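You operate a simulated robot arm through the tools that you are given. There is no shell and no other tool.

You are at the controls of a simulated two-armed robot. One attempt, no reset.

JOB
Wipe the brown smudge off the head block with the blue cleaning pad.
Fine: put the pad back, shut and latch the head cover, and leave the power off. Set down upright: blue cleaning pad. What is to be rubbed or washed off counts as gone when no trace of it is left.

Only the result counts: the job must be done as asked and must still hold three seconds after the hand-in. Knocking over, shifting, dropping, spilling or breaking anything else fails it. Lids that push on must go on centred and level and be pressed home; caps that screw on are set level and turned clockwise until they are tight.

ROBOT AND FRAMES
Two 7-joint arms with fingered hands on one trunk that stands fixed in place. Base frame: the origin is at the foot of the trunk, x ahead of it, y to its left, z up; the work surface is at about z = 0.808. Readings come in m, rad, newtons and seconds.
The left shoulder is at [0.059, 0.174, 1.065], the right one opposite. With the tool pointing down near the work surface each hand reaches from about 0.32 to 0.74 m from the base axis, measured 20 degrees to its own side. Payload 3.8 kg a hand.
The tool frame of a hand sits at the grasp point between the pads (the TCP): z along the fingers, y along the line on which they close. The tips reach 0.026 m beyond it. The gripper opens to 0.132 m; its body begins 0.073 m behind the TCP. The gripper is a hand of 3 fingers: y runs from the thumb to the fingers, the wrist lies at [0, 0, -0.224] in the tool frame.
Orientation is that of the tool frame in the base frame, as a unit quaternion [x, y, z, w]. With the fingers straight down and closing along the base's y, the tool's x points along the base's -x, its y along +y and its z along -z.

CONTROLS
- The arms move only by the tool apply_moves. It takes "left_rows", "right_rows" or both (then of equal length, played together; a hand with none holds still); each is a list of rows, each a list of 6 numbers: the shift along the base's x, y, z in cm, then the turn, a rotation vector about the base's x, y, z in rad. In form: [[x, y, z, ax, ay, az], ...]. A call has 1 to 20 rows; each row is the pose to reach, as a shift and turn from the pose commanded when the call began. Rows are played at 5 a second. More than 0.05 m and 0.15 rad between two rows, and nothing of the call is played. A pose out of reach is approached as far as the arm can. The call stops where the force on the tool passes 40 N (or 10 N more than at its start, if that is more) or the arm is blocked; 0.2 s more then pass. In this call time passes only in rows, and 0.2 s behind the last. The reply holds the time, the measured pose of the TCP, the force on the tool along the base axes, the opening and the grip force, in the units named above and with some noise, with the torque about the TCP (base axes, N m) and any sound that the robot's microphone picked up.
- Cameras (640 x 400 px; columns grow to the right, rows downward): "scene" is now at [0.1547, -0.0535, 0.99]; the picture's right is [-0.68, -0.73, 0.00], its down [0.05, -0.05, -1.00] and it looks along [0.73, -0.68, 0.07] (base axes); focal length 214 px, centre (320, 200). "left" rides on the left gripper at [-0.062, 0.003, -0.092] in its tool frame; the picture's right is [-0.05, -1.00, 0.00], its down [0.83, -0.04, -0.56] and it looks along [0.55, -0.03, 0.83] (tool axes); focal length 230 px, centre (320, 200). "right" rides on the right gripper at [0.062, 0.003, -0.092] in its tool frame; the picture's right is [-0.05, 1.00, 0.00], its down [-0.83, -0.04, -0.56] and it looks along [-0.56, -0.03, 0.83] (tool axes); focal length 230 px, centre (320, 200).
- grab_frame(camera): a new picture of that camera. No time passes.
- lift_body(by): moves the trunk up (or, below 0, down) by that many m; the arms and the scene camera ride with it, the base frame stays. It gives what a move gives, with no picture.
- move_fingers(finger1, finger2, thumb_bend, hand): sets how far each is bent, from 0 (flat) to 100 (curled in); at 30 the hand is open as for a grip, at 70 the pads meet at the TCP. One left out holds its place. A second passes; each finger stops where it meets its share of the squeeze, and holds until it gets a number again. It is the only way to open and close the hand. It gives what a move gives, with no picture; readings hold the bend of each and the force on the fingers (four entries, about 0 where the hand has none), thumb and palm.
- head_to(pan, tilt): turns the head with the scene camera to pan (to the left, within 1.047 rad either way) and tilt (down, from -0.506 to 1.204), counted from straight ahead of the robot (the tilt from the chest, where the trunk bows). It gives what a move gives.
- point_at(camera, pixels): for up to 12 pixels [column, row] of the newest picture of that camera ("zoom" is the newest enlarged one), the place [x, y, z] in the base frame of the surface seen there, good to about 0.002 m, but the place of the scene camera against the robot may be out by one fixed shift of up to 0.012 m in any direction. No time passes.
- zoom(camera, box): a new picture of the part [left, top, right, bottom] of that camera's present view, enlarged. No time passes.
- close_job(): hands the job in; it is judged then, once.

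Unless the task says otherwise, let go and move clear before handing in.

The tools are called by a JSON object that holds its "fn" and its "kwargs". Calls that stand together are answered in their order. apply_moves: Moves the arms, as the interface text tells. Its arguments: {"type":"object","properties":{"left_rows":{"type":"array","items":{"type":"array","items":{"type":"number"}}},"right_rows":{"type":"array","items":{"type":"array","items":{"type":"number"}}}},"required":[]} The other tools are called the same way: lift_body (by) moves the trunk up or down; move_fingers (finger1, finger2, thumb_bend, hand) moves the fingers one by one; head_to (pan, tilt) turns the head that bears the scene camera; grab_frame (camera) takes a picture; point_at (camera, pixels) gives the place of the surface under pixels of a picture; zoom (camera, box) takes an enlarged picture of a part of a camera's view; close_job () hands the job in.

At the start:

```text
clock: 0.0
left_tcp_pos: [0.4383, -0.0043, 1.0642]
left_tool_rot: [0.0, 1.0, -0.001, 0.0]
left_ft_force: [0.1, -0.3, -0.6]
left_wrist_torque: [0.01, -0.01, -0.04]
left_finger_gap: 0.1318
left_grip_force: 0.0
left_shape: jaw
left_bend: [30.0, 30.0, 30.0]
left_finger forces: [0.1, 0.0, 0.0, 0.0, 0.1, 0.0]
right_tcp_pos: [0.3309, -0.3618, 1.1528]
right_tool_rot: [0.0, 1.0, 0.0, 0.001]
right_ft_force: [0.2, 0.5, 0.1]
right_wrist_torque: [-0.02, 0.01, 0.02]
right_finger_gap: 0.1319
right_grip_force: 0.1
right_shape: jaw
right_bend: [30.0, 30.0, 30.0]
right_finger forces: [0.0, 0.1, 0.1, 0.0, 0.0, 0.0]
trunk travel left (down, up): [-0.375, 0.107]
head pan, tilt (commanded): [-0.75, -0.075]
```

scene: 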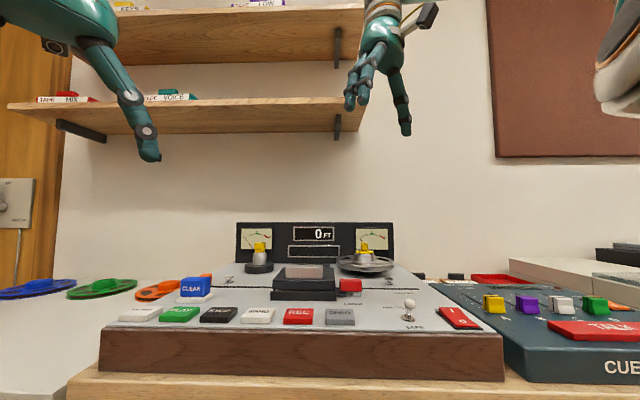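
right: 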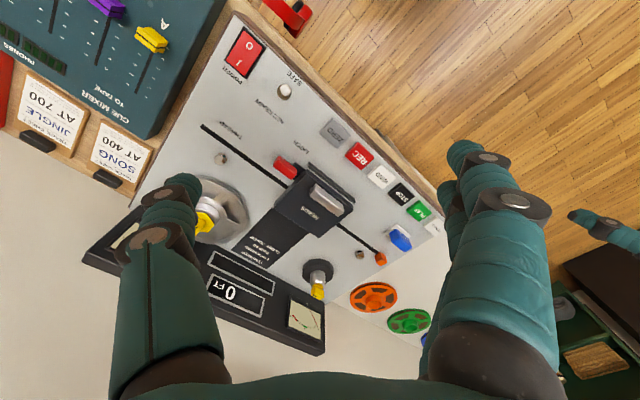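
left: 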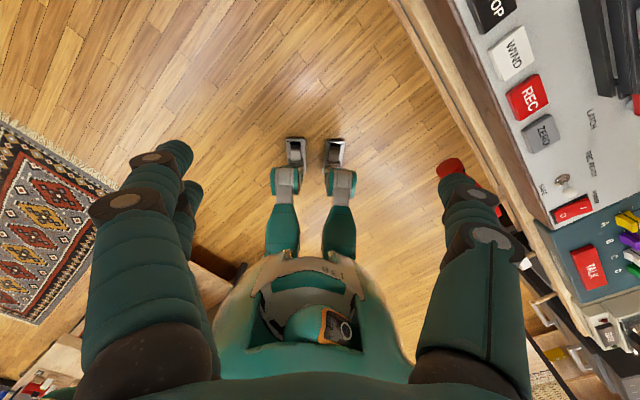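

The scene shows a tape machine with a head cover (around pixel 305,283), a red latch (350,285) and a blue "CLEAN" pad at (195,288). I'll take close-up pictures before moving anything.

{"fn": "zoom", "kwargs": {"camera": "scene", "box": [100, 210, 420, 390]}}

{"fn": "zoom", "kwargs": {"camera": "right", "box": [180, 80, 460, 320]}}

```text
2.00 times, centred on (260, 300) of scene
```

zoom: 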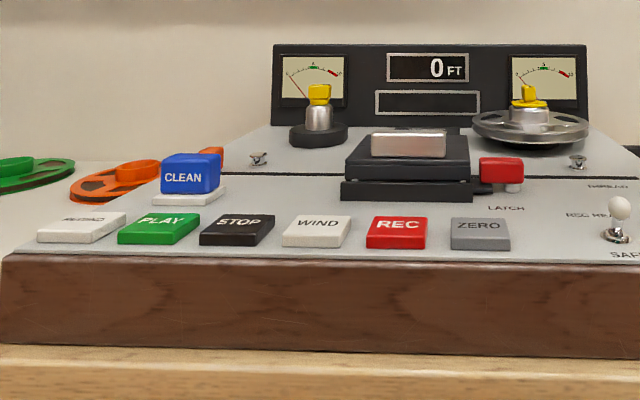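

```text
1.67 times, centred on (320, 200) of right
```

zoom: 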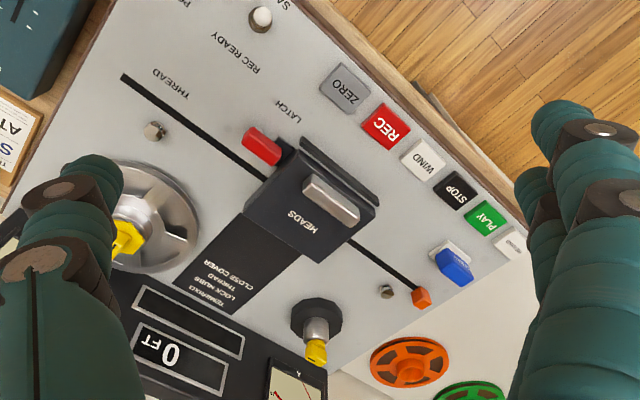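

The right-hand view shows the cover "HEADS" with a metal handle, a red latch lever next to it and the blue pad. I'll measure these from the hand camera, which has no fixed shift.

{"fn": "point_at", "kwargs": {"camera": "right", "pixels": [[286, 167], [308, 162], [325, 198], [313, 190], [340, 208], [350, 203], [296, 213], [332, 231], [400, 238], [380, 260], [242, 54], [295, 165]]}}

{"fn": "zoom", "kwargs": {"camera": "right", "box": [250, 130, 430, 280]}}

{"fn": "zoom", "kwargs": {"camera": "scene", "box": [250, 240, 410, 330]}}

{"fn": "zoom", "kwargs": {"camera": "right", "box": [200, 10, 340, 110]}}

```text
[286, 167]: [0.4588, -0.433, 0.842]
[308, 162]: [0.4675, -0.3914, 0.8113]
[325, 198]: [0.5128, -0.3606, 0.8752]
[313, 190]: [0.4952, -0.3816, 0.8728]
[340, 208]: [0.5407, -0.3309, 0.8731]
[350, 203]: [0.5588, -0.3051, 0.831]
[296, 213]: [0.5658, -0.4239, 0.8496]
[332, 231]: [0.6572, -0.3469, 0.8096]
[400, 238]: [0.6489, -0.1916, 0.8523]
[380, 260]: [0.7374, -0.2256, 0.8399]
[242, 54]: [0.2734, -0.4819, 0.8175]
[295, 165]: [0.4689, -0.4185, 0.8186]
```

```text
2.67 times, centred on (340, 205) of right
```

zoom: 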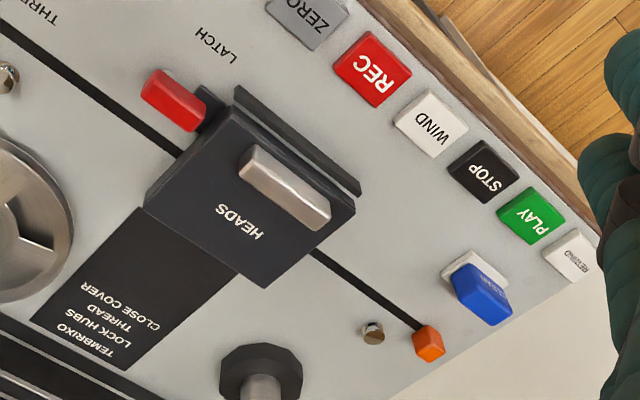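

```text
4.00 times, centred on (330, 285) of scene
```

zoom: 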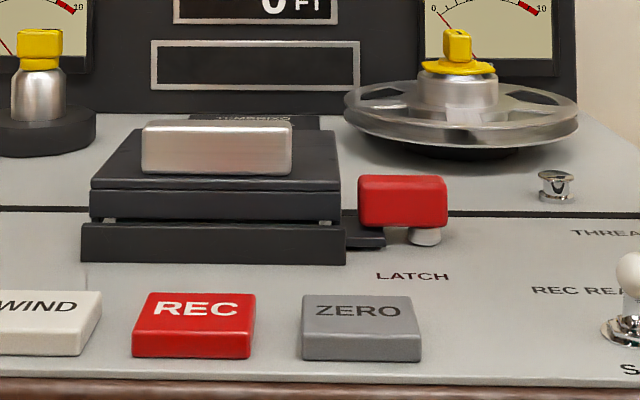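

```text
4.00 times, centred on (270, 60) of right
```

zoom: 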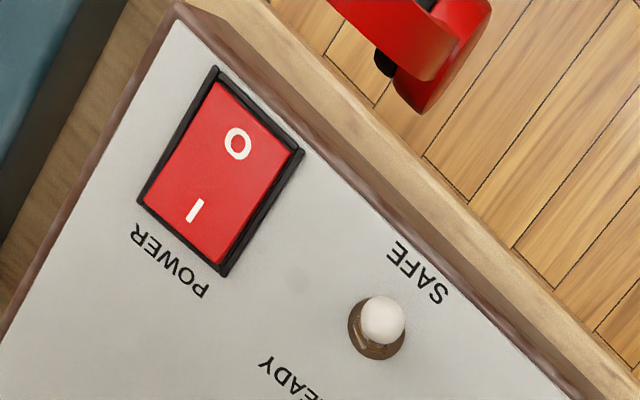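

The panel top is at about z=0.81, the cover top at 0.85 and its handle at about 0.875, with the machine turned about -0.73 rad. I'll bring the right hand over, turned with the machine, for a closer look, and move the left hand out to the side.

{"fn": "apply_moves", "kwargs": {"right_rows": [[2, 0.8, -2.8, 0, 0, -0.122], [4, 1.6, -5.6, 0, 0, -0.244], [6, 2.4, -8.5, 0, 0, -0.366], [8, 3.2, -11.3, 0, 0, -0.488], [10, 4.1, -14.2, 0, 0, -0.61], [12, 4.9, -17, 0, 0, -0.73]], "left_rows": [[0, 3, 0, 0, 0, 0], [0, 6, 0, 0, 0, 0], [0, 9, 0, 0, 0, 0], [0, 12, 0, 0, 0, 0], [0, 15, 0, 0, 0, 0], [0, 18, 0, 0, 0, 0]]}}

{"fn": "grab_frame", "kwargs": {"camera": "right"}}

{"fn": "grab_frame", "kwargs": {"camera": "scene"}}

```text
clock: 1.4
left_tcp_pos: [0.4389, 0.175, 1.0642]
left_tool_rot: [0.001, 1.0, 0.001, 0.001]
left_ft_force: [0.1, -0.4, 0.4]
left_wrist_torque: [0.02, 0.01, 0.0]
left_finger_gap: 0.1318
left_grip_force: 0.2
left_shape: jaw
left_bend: [30.0, 30.0, 30.0]
left_finger forces: [0.1, 0.0, 0.0, 0.0, 0.0, 0.0]
right_tcp_pos: [0.451, -0.3125, 0.9832]
right_tool_rot: [0.358, 0.934, -0.001, 0.001]
right_ft_force: [0.1, -0.4, -0.4]
right_wrist_torque: [0.0, 0.0, 0.03]
right_finger_gap: 0.1319
right_grip_force: 0.0
right_shape: jaw
right_bend: [30.0, 30.0, 30.0]
right_finger forces: [0.0, 0.0, 0.0, 0.0, 0.0, 0.0]
trunk travel left (down, up): [-0.375, 0.107]
head pan, tilt (commanded): [-0.75, -0.075]
```

```text
taken
```

right: 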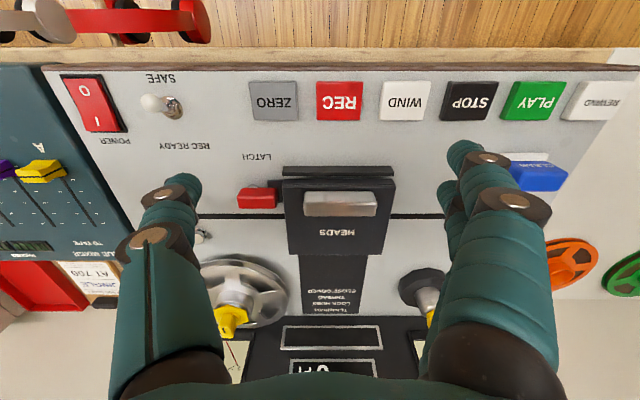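

```text
taken
```

scene: 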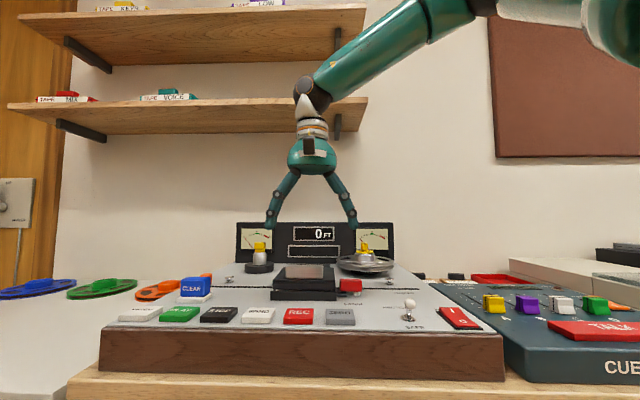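

The right-hand view is now square with the machine: handle at (341,203), red latch at (257,197), pad at (538,172). I'll zoom on the cover and latch and measure points.

{"fn": "zoom", "kwargs": {"camera": "right", "box": [220, 140, 420, 265]}}

{"fn": "point_at", "kwargs": {"camera": "right", "pixels": [[306, 196], [378, 198], [340, 215], [257, 198], [240, 190], [276, 205], [338, 170], [340, 232], [290, 185], [394, 185], [390, 252], [289, 250]]}}

{"fn": "zoom", "kwargs": {"camera": "right", "box": [30, 60, 190, 160]}}

{"fn": "zoom", "kwargs": {"camera": "right", "box": [440, 110, 640, 235]}}

```text
3.20 times, centred on (320, 202) of right
```

zoom: 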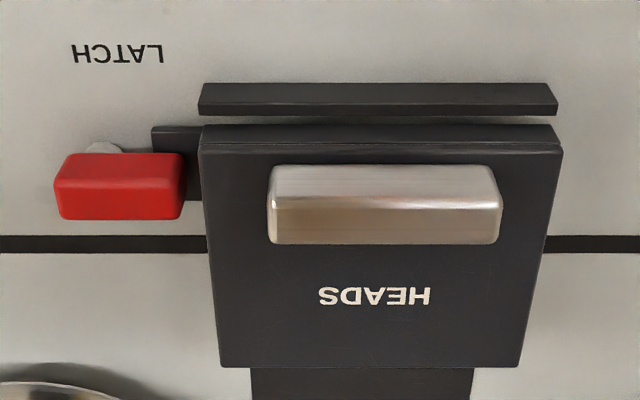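

```text
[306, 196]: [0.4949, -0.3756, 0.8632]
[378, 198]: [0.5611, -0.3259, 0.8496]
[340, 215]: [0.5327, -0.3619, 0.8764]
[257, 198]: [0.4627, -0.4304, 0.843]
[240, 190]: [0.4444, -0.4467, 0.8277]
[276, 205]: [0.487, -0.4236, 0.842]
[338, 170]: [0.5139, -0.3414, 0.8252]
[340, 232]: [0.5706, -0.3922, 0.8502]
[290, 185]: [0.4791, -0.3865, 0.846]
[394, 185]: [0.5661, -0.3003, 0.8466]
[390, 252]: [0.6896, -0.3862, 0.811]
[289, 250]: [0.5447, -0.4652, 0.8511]
```

```text
4.00 times, centred on (110, 110) of right
```

zoom: 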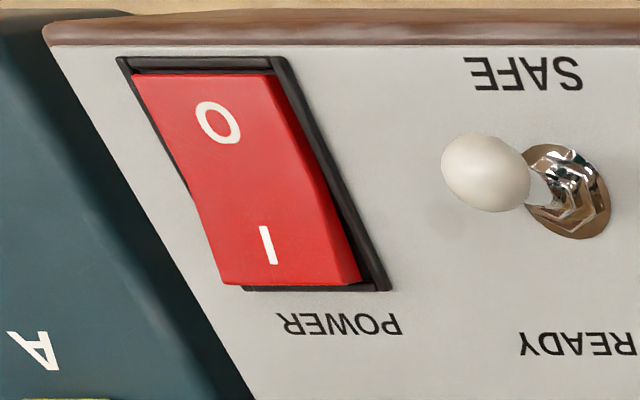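

```text
3.20 times, centred on (540, 172) of right
```

zoom: 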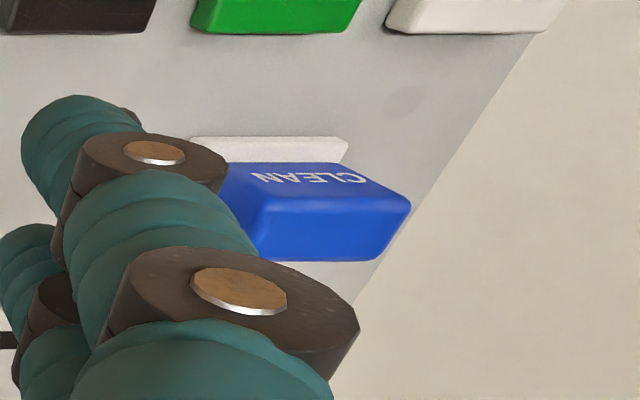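

The rocker's "O" end is down, so the power is off. I want a closer look at how the latch works, so I'll zoom hard on it from both cameras.

{"fn": "zoom", "kwargs": {"camera": "scene", "box": [320, 265, 384, 305]}}

{"fn": "zoom", "kwargs": {"camera": "right", "box": [225, 165, 321, 225]}}

{"fn": "zoom", "kwargs": {"camera": "scene", "box": [150, 255, 246, 315]}}

```text
10.00 times, centred on (352, 285) of scene
```

zoom: 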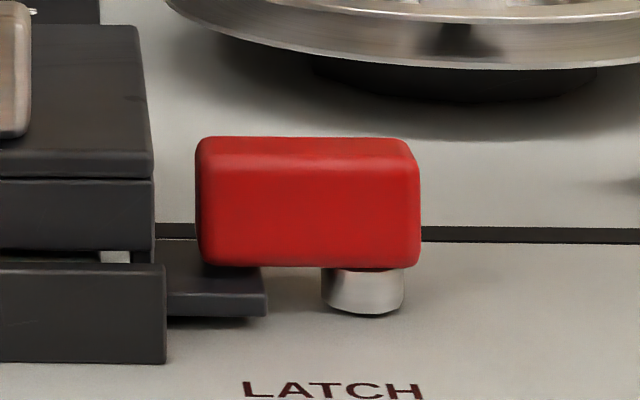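

```text
6.67 times, centred on (273, 195) of right
```

zoom: 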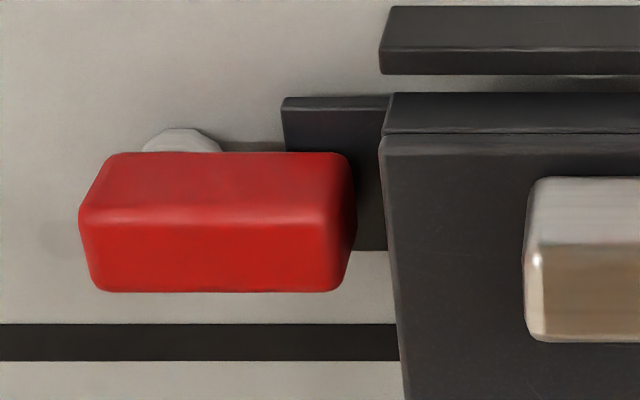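

```text
6.67 times, centred on (198, 285) of scene
```

zoom: 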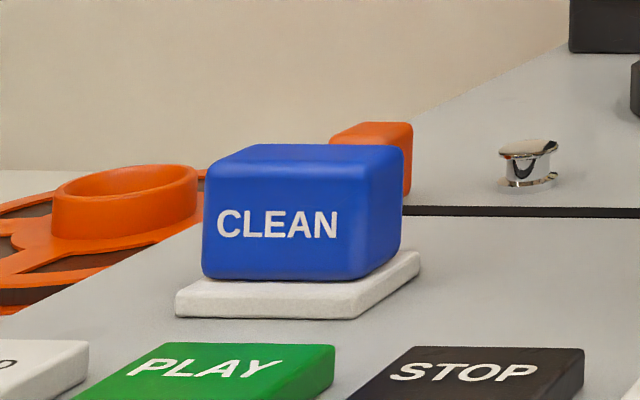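

The latch is a red bar turning on a silver post, and its left end lies over a dark tab on the cover's side. I'll measure the surroundings (ZERO button, reel, REC READY toggle, post, tab) and my own fingertips.

{"fn": "point_at", "kwargs": {"camera": "right", "pixels": [[274, 118], [274, 100], [250, 118], [240, 258], [262, 262], [173, 105], [196, 238], [252, 186], [270, 183], [281, 195], [190, 185], [463, 150]]}}

{"fn": "point_at", "kwargs": {"camera": "scene", "pixels": [[355, 296], [341, 283], [360, 283], [350, 279], [342, 295], [330, 283], [304, 272], [304, 295], [195, 287], [180, 297], [213, 288], [208, 297]]}}

```text
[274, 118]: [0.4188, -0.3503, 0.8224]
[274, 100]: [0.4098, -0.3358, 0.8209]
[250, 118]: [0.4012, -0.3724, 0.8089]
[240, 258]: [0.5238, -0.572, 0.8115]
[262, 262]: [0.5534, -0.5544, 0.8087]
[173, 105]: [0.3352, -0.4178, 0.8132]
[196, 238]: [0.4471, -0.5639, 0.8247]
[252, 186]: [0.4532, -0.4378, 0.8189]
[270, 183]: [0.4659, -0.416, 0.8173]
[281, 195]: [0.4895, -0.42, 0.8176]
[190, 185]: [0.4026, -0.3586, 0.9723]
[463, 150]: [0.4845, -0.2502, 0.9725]
```

```text
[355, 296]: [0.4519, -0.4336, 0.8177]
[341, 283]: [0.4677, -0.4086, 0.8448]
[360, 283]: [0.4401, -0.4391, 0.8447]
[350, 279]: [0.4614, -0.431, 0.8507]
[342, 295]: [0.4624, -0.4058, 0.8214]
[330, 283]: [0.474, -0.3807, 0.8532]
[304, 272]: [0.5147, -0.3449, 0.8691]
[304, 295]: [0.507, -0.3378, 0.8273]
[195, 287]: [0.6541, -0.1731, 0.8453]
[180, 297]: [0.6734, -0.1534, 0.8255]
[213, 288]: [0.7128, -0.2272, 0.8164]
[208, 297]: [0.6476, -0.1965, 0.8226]
```

The post axis is at about [0.456,-0.4385] and the bar (z 0.82–0.843) has clear panel in front and behind. I'll move the right hand high over the bar and turn it so the fingers close front-to-back across it.

{"fn": "apply_moves", "kwargs": {"right_rows": [[0.1, -1.1, 0, 0, 0, 0.138], [0.2, -2.2, 0, 0, 0, 0.276], [0.3, -3.3, 0, 0, 0, 0.414], [0.4, -4.4, 0, 0, 0, 0.552], [0.5, -5.5, 0, 0, 0, 0.69], [0.6, -6.6, 0, 0, 0, 0.828], [0.7, -7.7, 0, 0, 0, 0.966], [0.8, -8.8, 0, 0, 0, 1.104], [0.9, -9.9, 0, 0, 0, 1.242], [1.0, -11, 0, 0, 0, 1.38], [1.0, -11.9, 0, 0, 0, 1.51]]}}

{"fn": "grab_frame", "kwargs": {"camera": "right"}}

{"fn": "grab_frame", "kwargs": {"camera": "scene"}}

```text
clock: 3.8
left_tcp_pos: [0.4392, 0.1746, 1.0648]
left_tool_rot: [0.0, 1.0, 0.0, 0.0]
left_ft_force: [0.4, 0.3, 0.0]
left_wrist_torque: [0.01, -0.01, -0.02]
left_finger_gap: 0.1319
left_grip_force: 0.1
left_shape: jaw
left_bend: [30.0, 30.0, 30.0]
left_finger forces: [0.0, 0.1, 0.0, 0.0, 0.0, 0.1]
right_tcp_pos: [0.4602, -0.4312, 0.9835]
right_tool_rot: [-0.382, 0.924, 0.001, 0.0]
right_ft_force: [-0.5, -0.3, 0.0]
right_wrist_torque: [0.01, 0.01, -0.03]
right_finger_gap: 0.1321
right_grip_force: 0.1
right_shape: jaw
right_bend: [30.0, 30.0, 30.0]
right_finger forces: [0.0, 0.1, 0.1, 0.0, 0.0, 0.0]
trunk travel left (down, up): [-0.375, 0.107]
head pan, tilt (commanded): [-0.75, -0.075]
```

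```text
taken
```

right: 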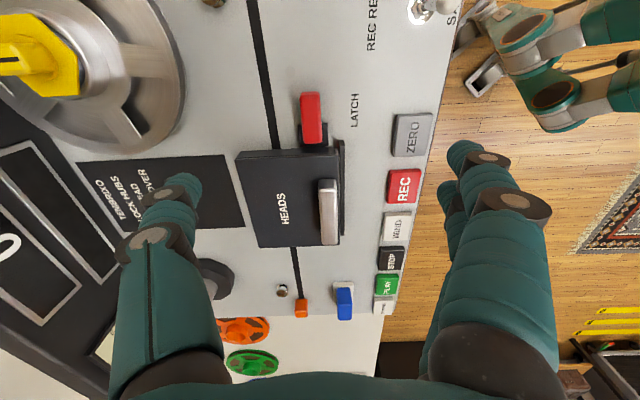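

```text
taken
```

scene: 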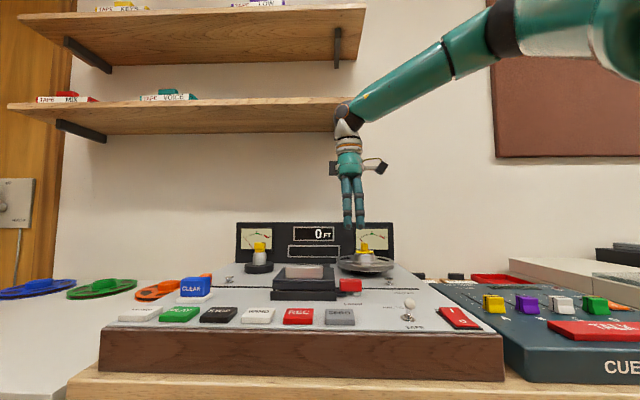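

The hand now straddles the red bar front-to-back (bar at pixel 312,115). I'll measure the bar precisely from this viewpoint.

{"fn": "zoom", "kwargs": {"camera": "right", "box": [250, 70, 378, 150]}}

{"fn": "point_at", "kwargs": {"camera": "right", "pixels": [[304, 97], [319, 97], [303, 135], [321, 135], [312, 115], [312, 141], [325, 128], [327, 145], [312, 145], [308, 185], [338, 160], [330, 215]]}}

```text
5.00 times, centred on (314, 110) of right
```

zoom: 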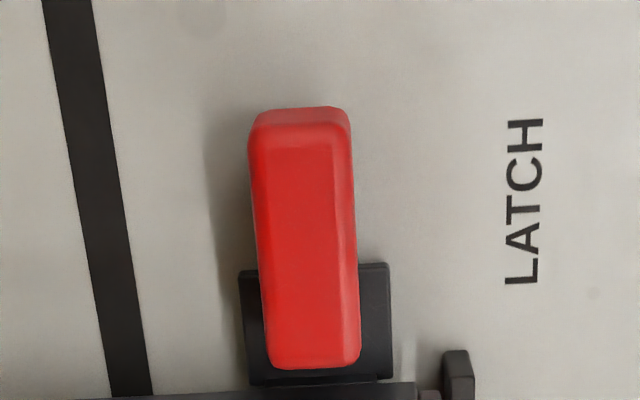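

```text
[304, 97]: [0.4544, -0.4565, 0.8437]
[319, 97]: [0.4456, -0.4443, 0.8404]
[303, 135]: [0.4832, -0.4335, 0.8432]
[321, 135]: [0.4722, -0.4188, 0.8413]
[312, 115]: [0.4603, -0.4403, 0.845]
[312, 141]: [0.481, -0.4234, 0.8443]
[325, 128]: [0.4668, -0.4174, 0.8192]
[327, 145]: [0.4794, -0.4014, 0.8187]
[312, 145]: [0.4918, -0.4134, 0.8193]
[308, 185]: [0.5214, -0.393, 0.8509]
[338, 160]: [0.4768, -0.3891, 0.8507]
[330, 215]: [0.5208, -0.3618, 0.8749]
```

The bar top spans about L -0.006..0.042 and B 0.629..0.647 in machine axes, centred at base [0.466,-0.436]. I'll half-close the fingers in the air to see how they swing before descending.

{"fn": "move_fingers", "kwargs": {"hand": "right", "finger1": 50, "finger2": 50, "thumb_bend": 50}}

{"fn": "grab_frame", "kwargs": {"camera": "right"}}

{"fn": "zoom", "kwargs": {"camera": "scene", "box": [290, 140, 430, 310]}}

```text
clock: 4.8
left_tcp_pos: [0.4398, 0.174, 1.0645]
left_tool_rot: [0.0, 1.0, 0.0, 0.0]
left_ft_force: [0.5, -0.3, 0.3]
left_wrist_torque: [0.02, 0.01, -0.03]
left_finger_gap: 0.1319
left_grip_force: 0.1
left_shape: jaw
left_bend: [30.0, 30.0, 30.0]
left_finger forces: [0.1, 0.0, 0.1, 0.1, 0.0, 0.0]
right_tcp_pos: [0.46, -0.4318, 0.9836]
right_tool_rot: [-0.381, 0.925, 0.0, -0.001]
right_ft_force: [-0.5, -0.5, 0.1]
right_wrist_torque: [0.01, -0.01, 0.0]
right_finger_gap: 0.0687
right_grip_force: 0.1
right_shape: fingers
right_bend: [50.0, 50.0, 50.0]
right_finger forces: [0.1, 0.0, 0.0, 0.1, 0.1, 0.1]
trunk travel left (down, up): [-0.375, 0.107]
head pan, tilt (commanded): [-0.75, -0.075]
```

```text
taken
```

right: 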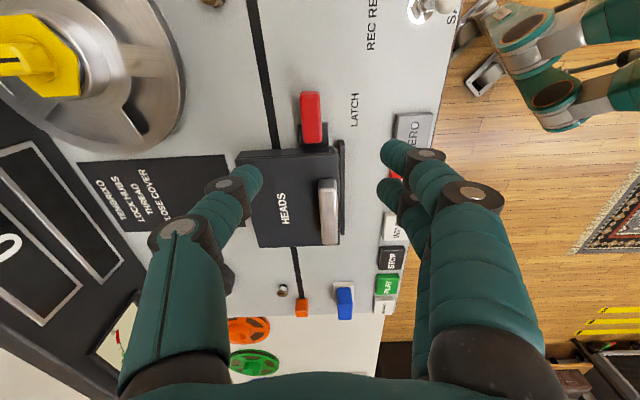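

```text
2.35 times, centred on (360, 225) of scene
```

zoom: 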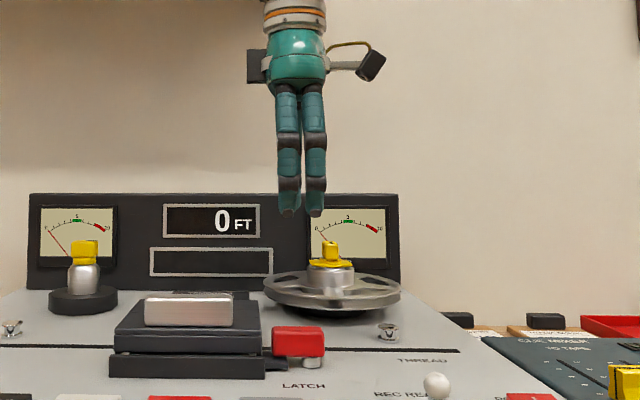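

The hand closes symmetrically, with the two fingers about 2.4 cm apart. I'll shift over the bar and lower with the fingers half open, stopping just above grip height.

{"fn": "apply_moves", "kwargs": {"right_rows": [[0.3, -0.2, -3, 0, 0, 0], [0.6, -0.5, -6, 0, 0, 0], [0.6, -0.5, -8.5, 0, 0, 0], [0.6, -0.5, -10.5, 0, 0, 0], [0.6, -0.5, -12, 0, 0, 0]]}}

{"fn": "grab_frame", "kwargs": {"camera": "right"}}

{"fn": "zoom", "kwargs": {"camera": "scene", "box": [290, 240, 418, 320]}}

```text
clock: 6.0
left_tcp_pos: [0.4397, 0.1736, 1.065]
left_tool_rot: [0.0, 1.0, 0.0, 0.0]
left_ft_force: [-0.1, 0.1, 0.3]
left_wrist_torque: [-0.03, 0.03, 0.01]
left_finger_gap: 0.1319
left_grip_force: 0.1
left_shape: jaw
left_bend: [30.0, 30.0, 30.0]
left_finger forces: [0.0, 0.0, 0.1, 0.0, 0.1, 0.1]
right_tcp_pos: [0.4659, -0.437, 0.8624]
right_tool_rot: [-0.38, 0.925, 0.0, 0.0]
right_ft_force: [-0.7, 0.1, -0.3]
right_wrist_torque: [-0.02, -0.04, -0.01]
right_finger_gap: 0.0684
right_grip_force: 0.1
right_shape: fingers
right_bend: [50.0, 50.0, 50.0]
right_finger forces: [0.1, 0.1, 0.0, 0.0, 0.0, 0.1]
trunk travel left (down, up): [-0.375, 0.107]
head pan, tilt (commanded): [-0.75, -0.075]
```

```text
taken
```

right: 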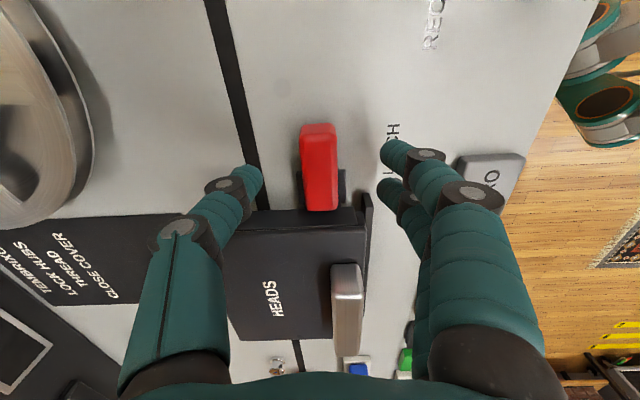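

```text
5.00 times, centred on (354, 280) of scene
```

zoom: 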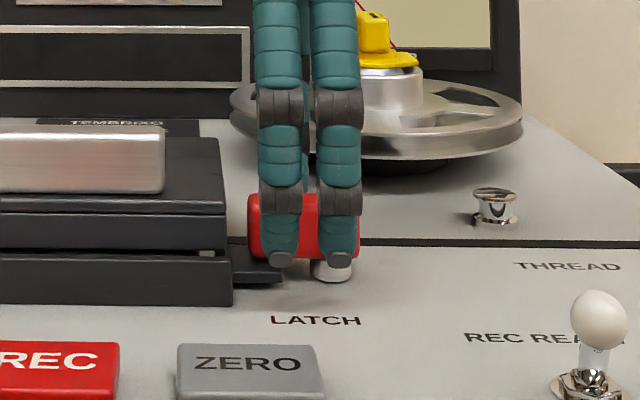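

The fingertips (zoom pixels 281,260 and 340,260) hang level with the bar's lower part. I'll measure the tip height before closing.

{"fn": "point_at", "kwargs": {"camera": "zoom", "pixels": [[281, 260], [340, 260], [281, 240], [340, 240], [300, 250], [310, 250], [330, 275], [255, 270], [255, 235], [325, 320]]}}

```text
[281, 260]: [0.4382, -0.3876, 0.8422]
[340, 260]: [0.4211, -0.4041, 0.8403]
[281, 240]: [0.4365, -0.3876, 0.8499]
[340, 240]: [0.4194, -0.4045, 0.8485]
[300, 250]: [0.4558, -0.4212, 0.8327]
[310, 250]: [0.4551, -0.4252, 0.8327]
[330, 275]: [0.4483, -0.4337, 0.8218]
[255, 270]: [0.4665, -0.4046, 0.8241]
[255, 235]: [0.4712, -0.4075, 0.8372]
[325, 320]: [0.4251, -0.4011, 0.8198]
```

Correcting for the scene camera's height offset, the tips are at about 0.829. I'll go down 0.8 cm more and close lightly on the bar.

{"fn": "apply_moves", "kwargs": {"right_rows": [[0, 0, -0.4, 0, 0, 0], [0, 0, -0.8, 0, 0, 0]]}}

{"fn": "move_fingers", "kwargs": {"hand": "right", "finger1": 62, "finger2": 62, "thumb_bend": 62}}

{"fn": "grab_frame", "kwargs": {"camera": "right"}}

{"fn": "zoom", "kwargs": {"camera": "scene", "box": [290, 240, 418, 320]}}

```text
clock: 6.6
left_tcp_pos: [0.4391, 0.1741, 1.0649]
left_tool_rot: [0.0, 1.0, 0.0, 0.0]
left_ft_force: [-0.1, 0.5, 0.1]
left_wrist_torque: [0.02, 0.0, -0.04]
left_finger_gap: 0.132
left_grip_force: 0.0
left_shape: jaw
left_bend: [30.0, 30.0, 30.0]
left_finger forces: [0.0, 0.0, 0.0, 0.0, 0.1, 0.0]
right_tcp_pos: [0.466, -0.4363, 0.8562]
right_tool_rot: [-0.38, 0.925, 0.0, 0.0]
right_ft_force: [0.7, -0.6, -0.6]
right_wrist_torque: [0.02, 0.0, -0.03]
right_finger_gap: 0.0683
right_grip_force: 0.0
right_shape: fingers
right_bend: [50.0, 50.0, 50.0]
right_finger forces: [0.1, 0.0, 0.0, 0.0, 0.0, 0.0]
trunk travel left (down, up): [-0.375, 0.107]
head pan, tilt (commanded): [-0.75, -0.075]
```

```text
clock: 7.6
left_tcp_pos: [0.4386, 0.1742, 1.0645]
left_tool_rot: [0.0, 1.0, 0.0, 0.0]
left_ft_force: [0.8, 0.6, 0.1]
left_wrist_torque: [0.0, 0.01, 0.03]
left_finger_gap: 0.1318
left_grip_force: 0.1
left_shape: jaw
left_bend: [30.0, 30.0, 30.0]
left_finger forces: [0.0, 0.1, 0.0, 0.1, 0.0, 0.0]
right_tcp_pos: [0.4661, -0.4365, 0.8564]
right_tool_rot: [-0.38, 0.925, 0.0, 0.0]
right_ft_force: [-0.1, 0.9, 0.1]
right_wrist_torque: [-0.02, -0.01, -0.05]
right_finger_gap: 0.0292
right_grip_force: 0.0
right_shape: fingers
right_bend: [62.0, 62.0, 62.0]
right_finger forces: [0.0, 0.0, 0.0, 0.0, 0.0, 0.1]
trunk travel left (down, up): [-0.375, 0.107]
head pan, tilt (commanded): [-0.75, -0.075]
```

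```text
taken
```

right: 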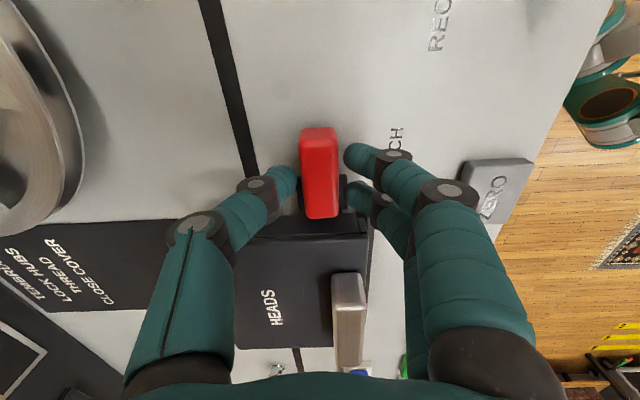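

```text
5.00 times, centred on (354, 280) of scene
```

zoom: 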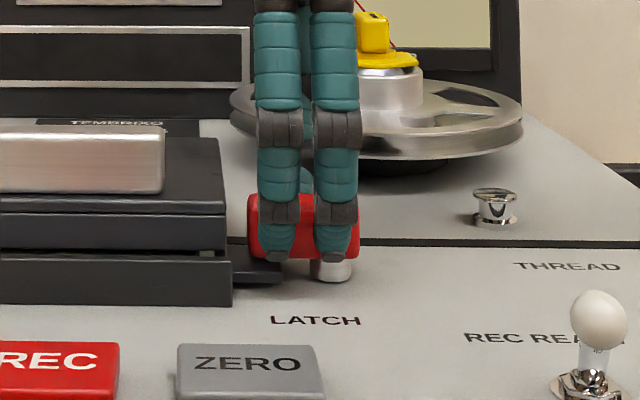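

The fingertips straddle the bar with about 0.5 cm on each side and no contact force. I'll close onto it.

{"fn": "move_fingers", "kwargs": {"hand": "right", "finger1": 68, "finger2": 68, "thumb_bend": 68}}

{"fn": "grab_frame", "kwargs": {"camera": "right"}}

```text
clock: 8.6
left_tcp_pos: [0.4385, 0.1748, 1.0631]
left_tool_rot: [0.0, 1.0, 0.0, 0.0]
left_ft_force: [-0.3, 0.2, 0.3]
left_wrist_torque: [0.02, -0.03, -0.01]
left_finger_gap: 0.1319
left_grip_force: 0.0
left_shape: jaw
left_bend: [30.0, 30.0, 30.0]
left_finger forces: [0.0, 0.1, 0.0, 0.0, 0.0, 0.0]
right_tcp_pos: [0.4668, -0.4363, 0.8541]
right_tool_rot: [-0.381, 0.925, 0.001, 0.0]
right_ft_force: [-0.4, 1.1, -1.2]
right_wrist_torque: [0.03, 0.0, -0.02]
right_finger_gap: 0.0207
right_grip_force: 4.0
right_shape: fingers
right_bend: [65.0, 65.0, 66.0]
right_finger forces: [2.4, 2.5, 0.1, 0.0, 3.7, 0.0]
trunk travel left (down, up): [-0.375, 0.107]
head pan, tilt (commanded): [-0.75, -0.075]
```

```text
taken
```

right: 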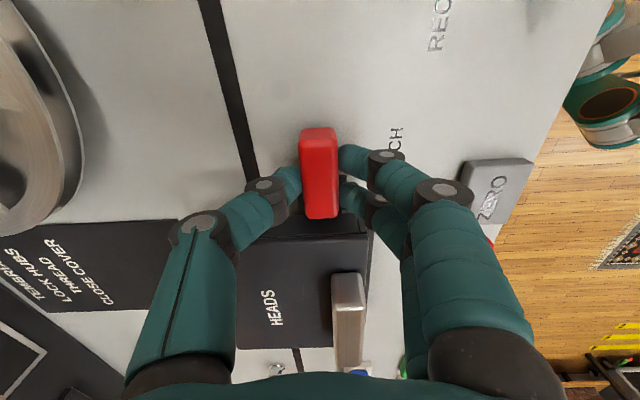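

The bar is gripped lightly (about 2.5 N per finger, 3.7 N on the thumb). I'll test a small clockwise turn about the post and watch the torque.

{"fn": "apply_moves", "kwargs": {"right_rows": [[0.03, -0.04, 0, 0, 0, -0.05], [0.05, -0.08, 0, 0, 0, -0.1], [0.08, -0.12, 0, 0, 0, -0.15]]}}

{"fn": "grab_frame", "kwargs": {"camera": "right"}}

{"fn": "zoom", "kwargs": {"camera": "scene", "box": [290, 240, 418, 320]}}

```text
clock: 9.4
left_tcp_pos: [0.4392, 0.1749, 1.0656]
left_tool_rot: [0.0, 1.0, 0.0, 0.0]
left_ft_force: [-0.1, -0.4, -0.5]
left_wrist_torque: [0.02, 0.0, 0.0]
left_finger_gap: 0.132
left_grip_force: 0.0
left_shape: jaw
left_bend: [30.0, 30.0, 30.0]
left_finger forces: [0.1, 0.1, 0.0, 0.0, 0.1, 0.1]
right_tcp_pos: [0.4668, -0.4388, 0.8559]
right_tool_rot: [-0.309, 0.951, 0.0, 0.0]
right_ft_force: [-3.8, 1.3, -1.6]
right_wrist_torque: [0.03, 0.08, 0.11]
right_finger_gap: 0.0194
right_grip_force: 5.1
right_shape: fingers
right_bend: [65.0, 64.0, 66.0]
right_finger forces: [2.1, 5.1, 0.0, 0.1, 3.1, 0.1]
trunk travel left (down, up): [-0.375, 0.107]
head pan, tilt (commanded): [-0.75, -0.075]
```

```text
taken
```

right: 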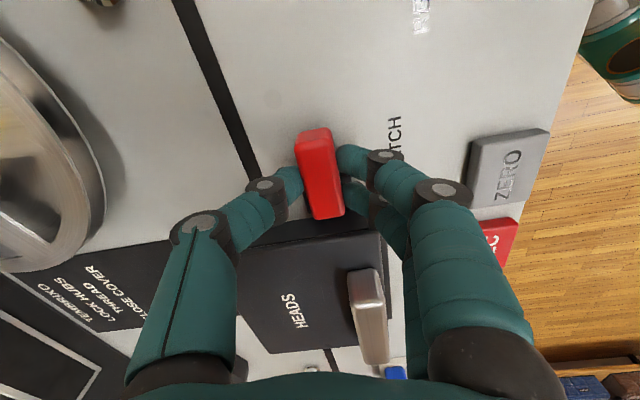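

```text
5.00 times, centred on (354, 280) of scene
```

zoom: 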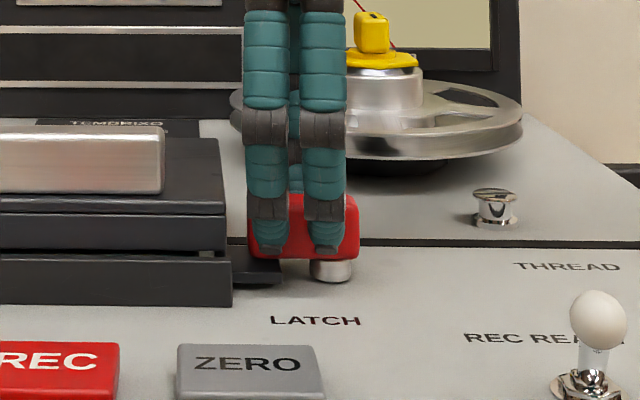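

The bar stayed with the machine while the hand turned (force 3.8 N, torque 0.11 N m), so it resists that way or I need to turn further. I'll come back and test the opposite, counter-clockwise turn.

{"fn": "apply_moves", "kwargs": {"right_rows": [[-0.03, 0.04, 0, 0, 0, 0.05], [-0.08, 0.12, 0, 0, 0, 0.15], [-0.11, 0.16, 0, 0, 0, 0.22], [-0.14, 0.18, 0, 0, 0, 0.3]]}}

{"fn": "grab_frame", "kwargs": {"camera": "right"}}

{"fn": "zoom", "kwargs": {"camera": "scene", "box": [290, 240, 418, 320]}}

```text
clock: 10.4
left_tcp_pos: [0.4387, 0.174, 1.0648]
left_tool_rot: [-0.001, 1.0, 0.0, 0.0]
left_ft_force: [0.0, 0.7, -0.4]
left_wrist_torque: [0.0, 0.0, 0.02]
left_finger_gap: 0.132
left_grip_force: 0.1
left_shape: jaw
left_bend: [30.0, 30.0, 30.0]
left_finger forces: [0.0, 0.0, 0.0, 0.0, 0.0, 0.0]
right_tcp_pos: [0.466, -0.4364, 0.8567]
right_tool_rot: [-0.448, 0.894, 0.0, 0.0]
right_ft_force: [-1.8, 0.2, -1.2]
right_wrist_torque: [0.06, 0.01, -0.05]
right_finger_gap: 0.0201
right_grip_force: 4.7
right_shape: fingers
right_bend: [64.0, 64.0, 66.0]
right_finger forces: [3.2, 2.5, 0.0, 0.0, 3.6, 0.0]
trunk travel left (down, up): [-0.375, 0.107]
head pan, tilt (commanded): [-0.75, -0.075]
```

```text
taken
```

right: 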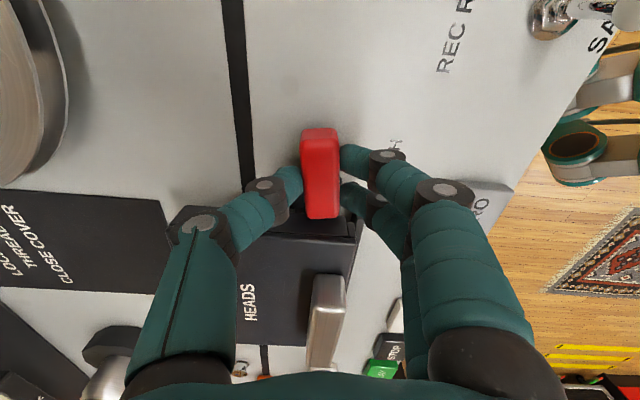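

```text
5.00 times, centred on (354, 280) of scene
```

zoom: 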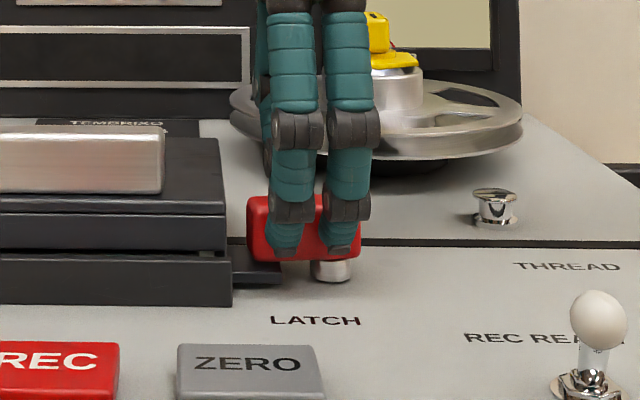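

The bar turns counter-clockwise with the hand easily (its left end swings toward the front). I'll continue turning that way along the arc about the post.

{"fn": "apply_moves", "kwargs": {"right_rows": [[-0.05, 0.04, 0, 0, 0, 0.07], [-0.1, 0.085, 0, 0, 0, 0.14], [-0.15, 0.12, 0, 0, 0, 0.21], [-0.21, 0.155, 0, 0, 0, 0.28], [-0.27, 0.18, 0, 0, 0, 0.35], [-0.325, 0.208, 0, 0, 0, 0.42], [-0.39, 0.227, 0, 0, 0, 0.49], [-0.447, 0.245, 0, 0, 0, 0.56]]}}

{"fn": "grab_frame", "kwargs": {"camera": "right"}}

{"fn": "zoom", "kwargs": {"camera": "scene", "box": [290, 240, 418, 320]}}

```text
clock: 12.2
left_tcp_pos: [0.4385, 0.1742, 1.065]
left_tool_rot: [0.001, 1.0, 0.0, 0.0]
left_ft_force: [0.3, 0.1, -0.7]
left_wrist_torque: [0.05, -0.01, -0.01]
left_finger_gap: 0.132
left_grip_force: 0.1
left_shape: jaw
left_bend: [30.0, 30.0, 30.0]
left_finger forces: [0.1, 0.0, 0.1, 0.0, 0.1, 0.0]
right_tcp_pos: [0.4612, -0.4334, 0.857]
right_tool_rot: [-0.678, 0.735, -0.001, 0.001]
right_ft_force: [-5.4, 4.0, -0.8]
right_wrist_torque: [0.04, 0.18, -0.11]
right_finger_gap: 0.0211
right_grip_force: 5.0
right_shape: fingers
right_bend: [64.0, 64.0, 67.0]
right_finger forces: [4.9, 3.6, 0.0, 0.0, 2.5, 0.0]
trunk travel left (down, up): [-0.375, 0.107]
head pan, tilt (commanded): [-0.75, -0.075]
```

```text
taken
```

right: 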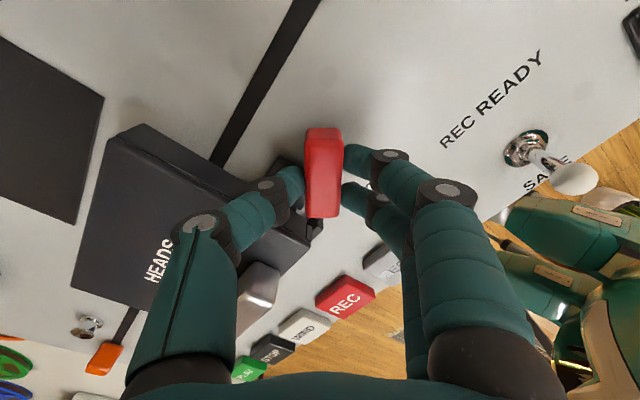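

```text
5.00 times, centred on (354, 280) of scene
```

zoom: 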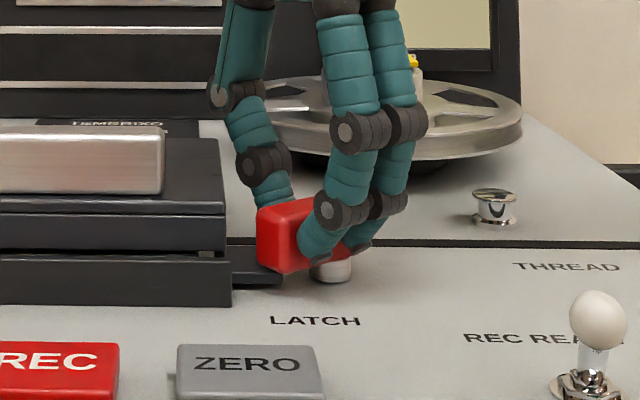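

The bar has turned about 40° and the hand can follow. Force of 6–7 N toward the front says I should move a little more forward along the arc, so I'll correct that while continuing.

{"fn": "apply_moves", "kwargs": {"right_rows": [[-0.13, 0.1, 0, 0, 0, 0.05], [-0.28, 0.2, 0, 0, 0, 0.12], [-0.37, 0.21, 0, 0, 0, 0.19], [-0.45, 0.22, 0, 0, 0, 0.26], [-0.53, 0.22, 0, 0, 0, 0.33], [-0.62, 0.21, 0, 0, 0, 0.4], [-0.7, 0.19, 0, 0, 0, 0.47], [-0.77, 0.16, 0, 0, 0, 0.54]]}}

{"fn": "grab_frame", "kwargs": {"camera": "right"}}

{"fn": "zoom", "kwargs": {"camera": "scene", "box": [290, 240, 418, 320]}}

```text
clock: 14.0
left_tcp_pos: [0.4386, 0.1732, 1.0645]
left_tool_rot: [0.001, 1.0, 0.0, -0.001]
left_ft_force: [-0.2, -0.5, 0.3]
left_wrist_torque: [-0.01, -0.01, 0.02]
left_finger_gap: 0.1321
left_grip_force: 0.1
left_shape: jaw
left_bend: [30.0, 30.0, 30.0]
left_finger forces: [0.1, 0.0, 0.0, 0.0, 0.1, 0.1]
right_tcp_pos: [0.4539, -0.4312, 0.8566]
right_tool_rot: [0.849, -0.528, -0.001, 0.0]
right_ft_force: [-3.4, -1.5, -1.7]
right_wrist_torque: [-0.09, 0.04, -0.1]
right_finger_gap: 0.0212
right_grip_force: 5.3
right_shape: fingers
right_bend: [64.0, 64.0, 67.0]
right_finger forces: [4.5, 2.5, 0.1, 0.1, 2.8, 0.0]
trunk travel left (down, up): [-0.375, 0.107]
head pan, tilt (commanded): [-0.75, -0.075]
```

```text
taken
```

right: 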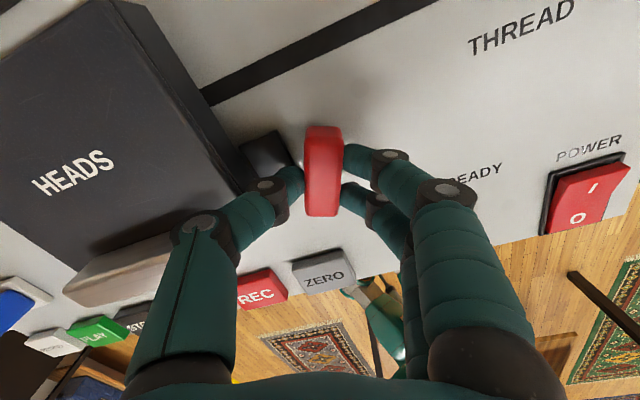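

```text
5.00 times, centred on (354, 280) of scene
```

zoom: 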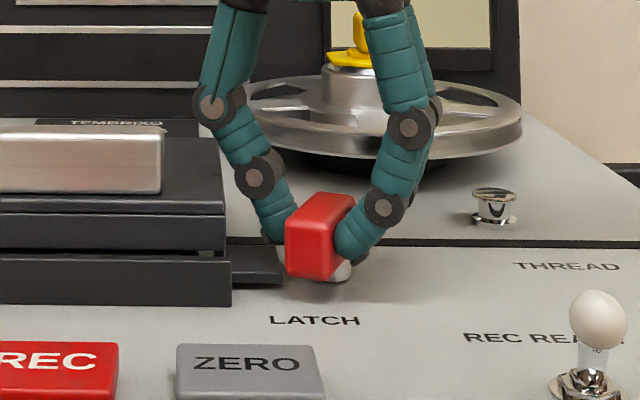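

The bar is now about 70° round and almost clear of the tab. I'll finish the turn to about 90°.

{"fn": "apply_moves", "kwargs": {"right_rows": [[-0.06, -0.03, 0, 0, 0, 0.08], [-0.12, -0.06, 0, 0, 0, 0.16], [-0.19, -0.09, 0, 0, 0, 0.24], [-0.26, -0.13, 0, 0, 0, 0.32]]}}

{"fn": "grab_frame", "kwargs": {"camera": "right"}}

{"fn": "zoom", "kwargs": {"camera": "scene", "box": [290, 240, 418, 320]}}

```text
clock: 15.0
left_tcp_pos: [0.4395, 0.1734, 1.0646]
left_tool_rot: [0.0, 1.0, 0.0, 0.0]
left_ft_force: [-0.1, 0.4, 0.2]
left_wrist_torque: [0.02, -0.03, 0.01]
left_finger_gap: 0.1319
left_grip_force: 0.0
left_shape: jaw
left_bend: [30.0, 30.0, 30.0]
left_finger forces: [0.0, 0.0, 0.0, 0.1, 0.1, 0.0]
right_tcp_pos: [0.4501, -0.4323, 0.856]
right_tool_rot: [0.923, -0.385, 0.0, 0.0]
right_ft_force: [-6.7, -4.2, 2.1]
right_wrist_torque: [-0.13, 0.12, -0.1]
right_finger_gap: 0.0216
right_grip_force: 6.0
right_shape: fingers
right_bend: [64.0, 64.0, 67.0]
right_finger forces: [6.0, 3.8, 0.0, 0.0, 2.4, 0.0]
trunk travel left (down, up): [-0.375, 0.107]
head pan, tilt (commanded): [-0.75, -0.075]
```

```text
taken
```

right: 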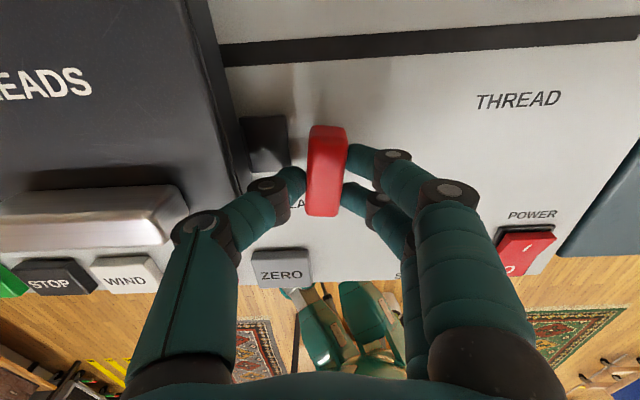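

```text
5.00 times, centred on (354, 280) of scene
```

zoom: 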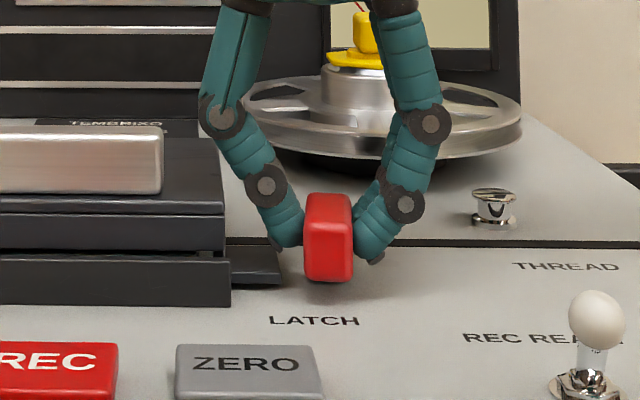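

The bar now points to the front and the dark tab is free, so the cover is unlatched. I'll open the fingers a little, rise clear and check.

{"fn": "move_fingers", "kwargs": {"hand": "right", "finger1": 58, "finger2": 58, "thumb_bend": 60}}

{"fn": "apply_moves", "kwargs": {"right_rows": [[0, 0, 1.5, 0, 0, 0], [0, 0, 4, 0, 0, 0], [0, 0, 8, 0, 0, 0], [0, 0, 12, 0, 0, 0]]}}

{"fn": "grab_frame", "kwargs": {"camera": "right"}}

{"fn": "zoom", "kwargs": {"camera": "scene", "box": [290, 240, 418, 320]}}

```text
clock: 16.0
left_tcp_pos: [0.4391, 0.1749, 1.0657]
left_tool_rot: [0.0, 1.0, 0.0, 0.0]
left_ft_force: [-1.1, -1.0, -0.8]
left_wrist_torque: [0.02, 0.04, 0.01]
left_finger_gap: 0.1316
left_grip_force: 0.1
left_shape: jaw
left_bend: [30.0, 30.0, 30.0]
left_finger forces: [0.0, 0.0, 0.0, 0.0, 0.0, 0.0]
right_tcp_pos: [0.4507, -0.4328, 0.8557]
right_tool_rot: [0.923, -0.385, 0.0, 0.0]
right_ft_force: [0.0, -1.0, -0.5]
right_wrist_torque: [-0.01, -0.03, -0.06]
right_finger_gap: 0.0386
right_grip_force: 0.1
right_shape: fingers
right_bend: [57.0, 57.0, 60.0]
right_finger forces: [0.1, 0.0, 0.0, 0.0, 0.7, 0.1]
trunk travel left (down, up): [-0.375, 0.107]
head pan, tilt (commanded): [-0.75, -0.075]
```

```text
clock: 17.0
left_tcp_pos: [0.4391, 0.1744, 1.0645]
left_tool_rot: [0.001, 1.0, 0.0, 0.001]
left_ft_force: [-0.4, 0.7, 1.0]
left_wrist_torque: [0.01, 0.02, 0.01]
left_finger_gap: 0.1318
left_grip_force: 0.0
left_shape: jaw
left_bend: [30.0, 30.0, 30.0]
left_finger forces: [0.0, 0.0, 0.0, 0.0, 0.0, 0.0]
right_tcp_pos: [0.4515, -0.4312, 0.9767]
right_tool_rot: [0.923, -0.386, 0.0, 0.0]
right_ft_force: [-0.2, -0.6, 0.3]
right_wrist_torque: [-0.01, 0.01, 0.0]
right_finger_gap: 0.0392
right_grip_force: 0.0
right_shape: fingers
right_bend: [57.0, 57.0, 60.0]
right_finger forces: [0.0, 0.1, 0.0, 0.0, 0.0, 0.0]
trunk travel left (down, up): [-0.375, 0.107]
head pan, tilt (commanded): [-0.75, -0.075]
```

```text
taken
```

right: 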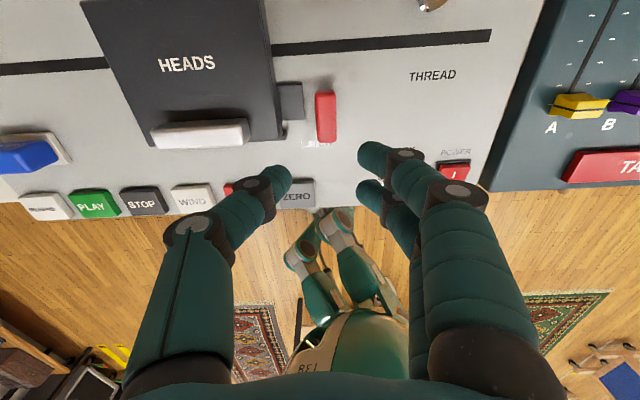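

```text
5.00 times, centred on (354, 280) of scene
```

zoom: 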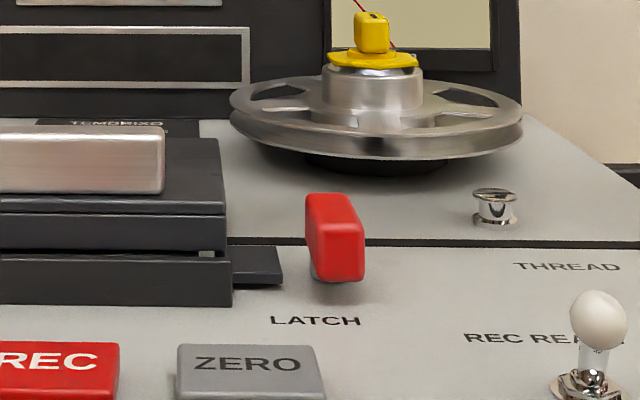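

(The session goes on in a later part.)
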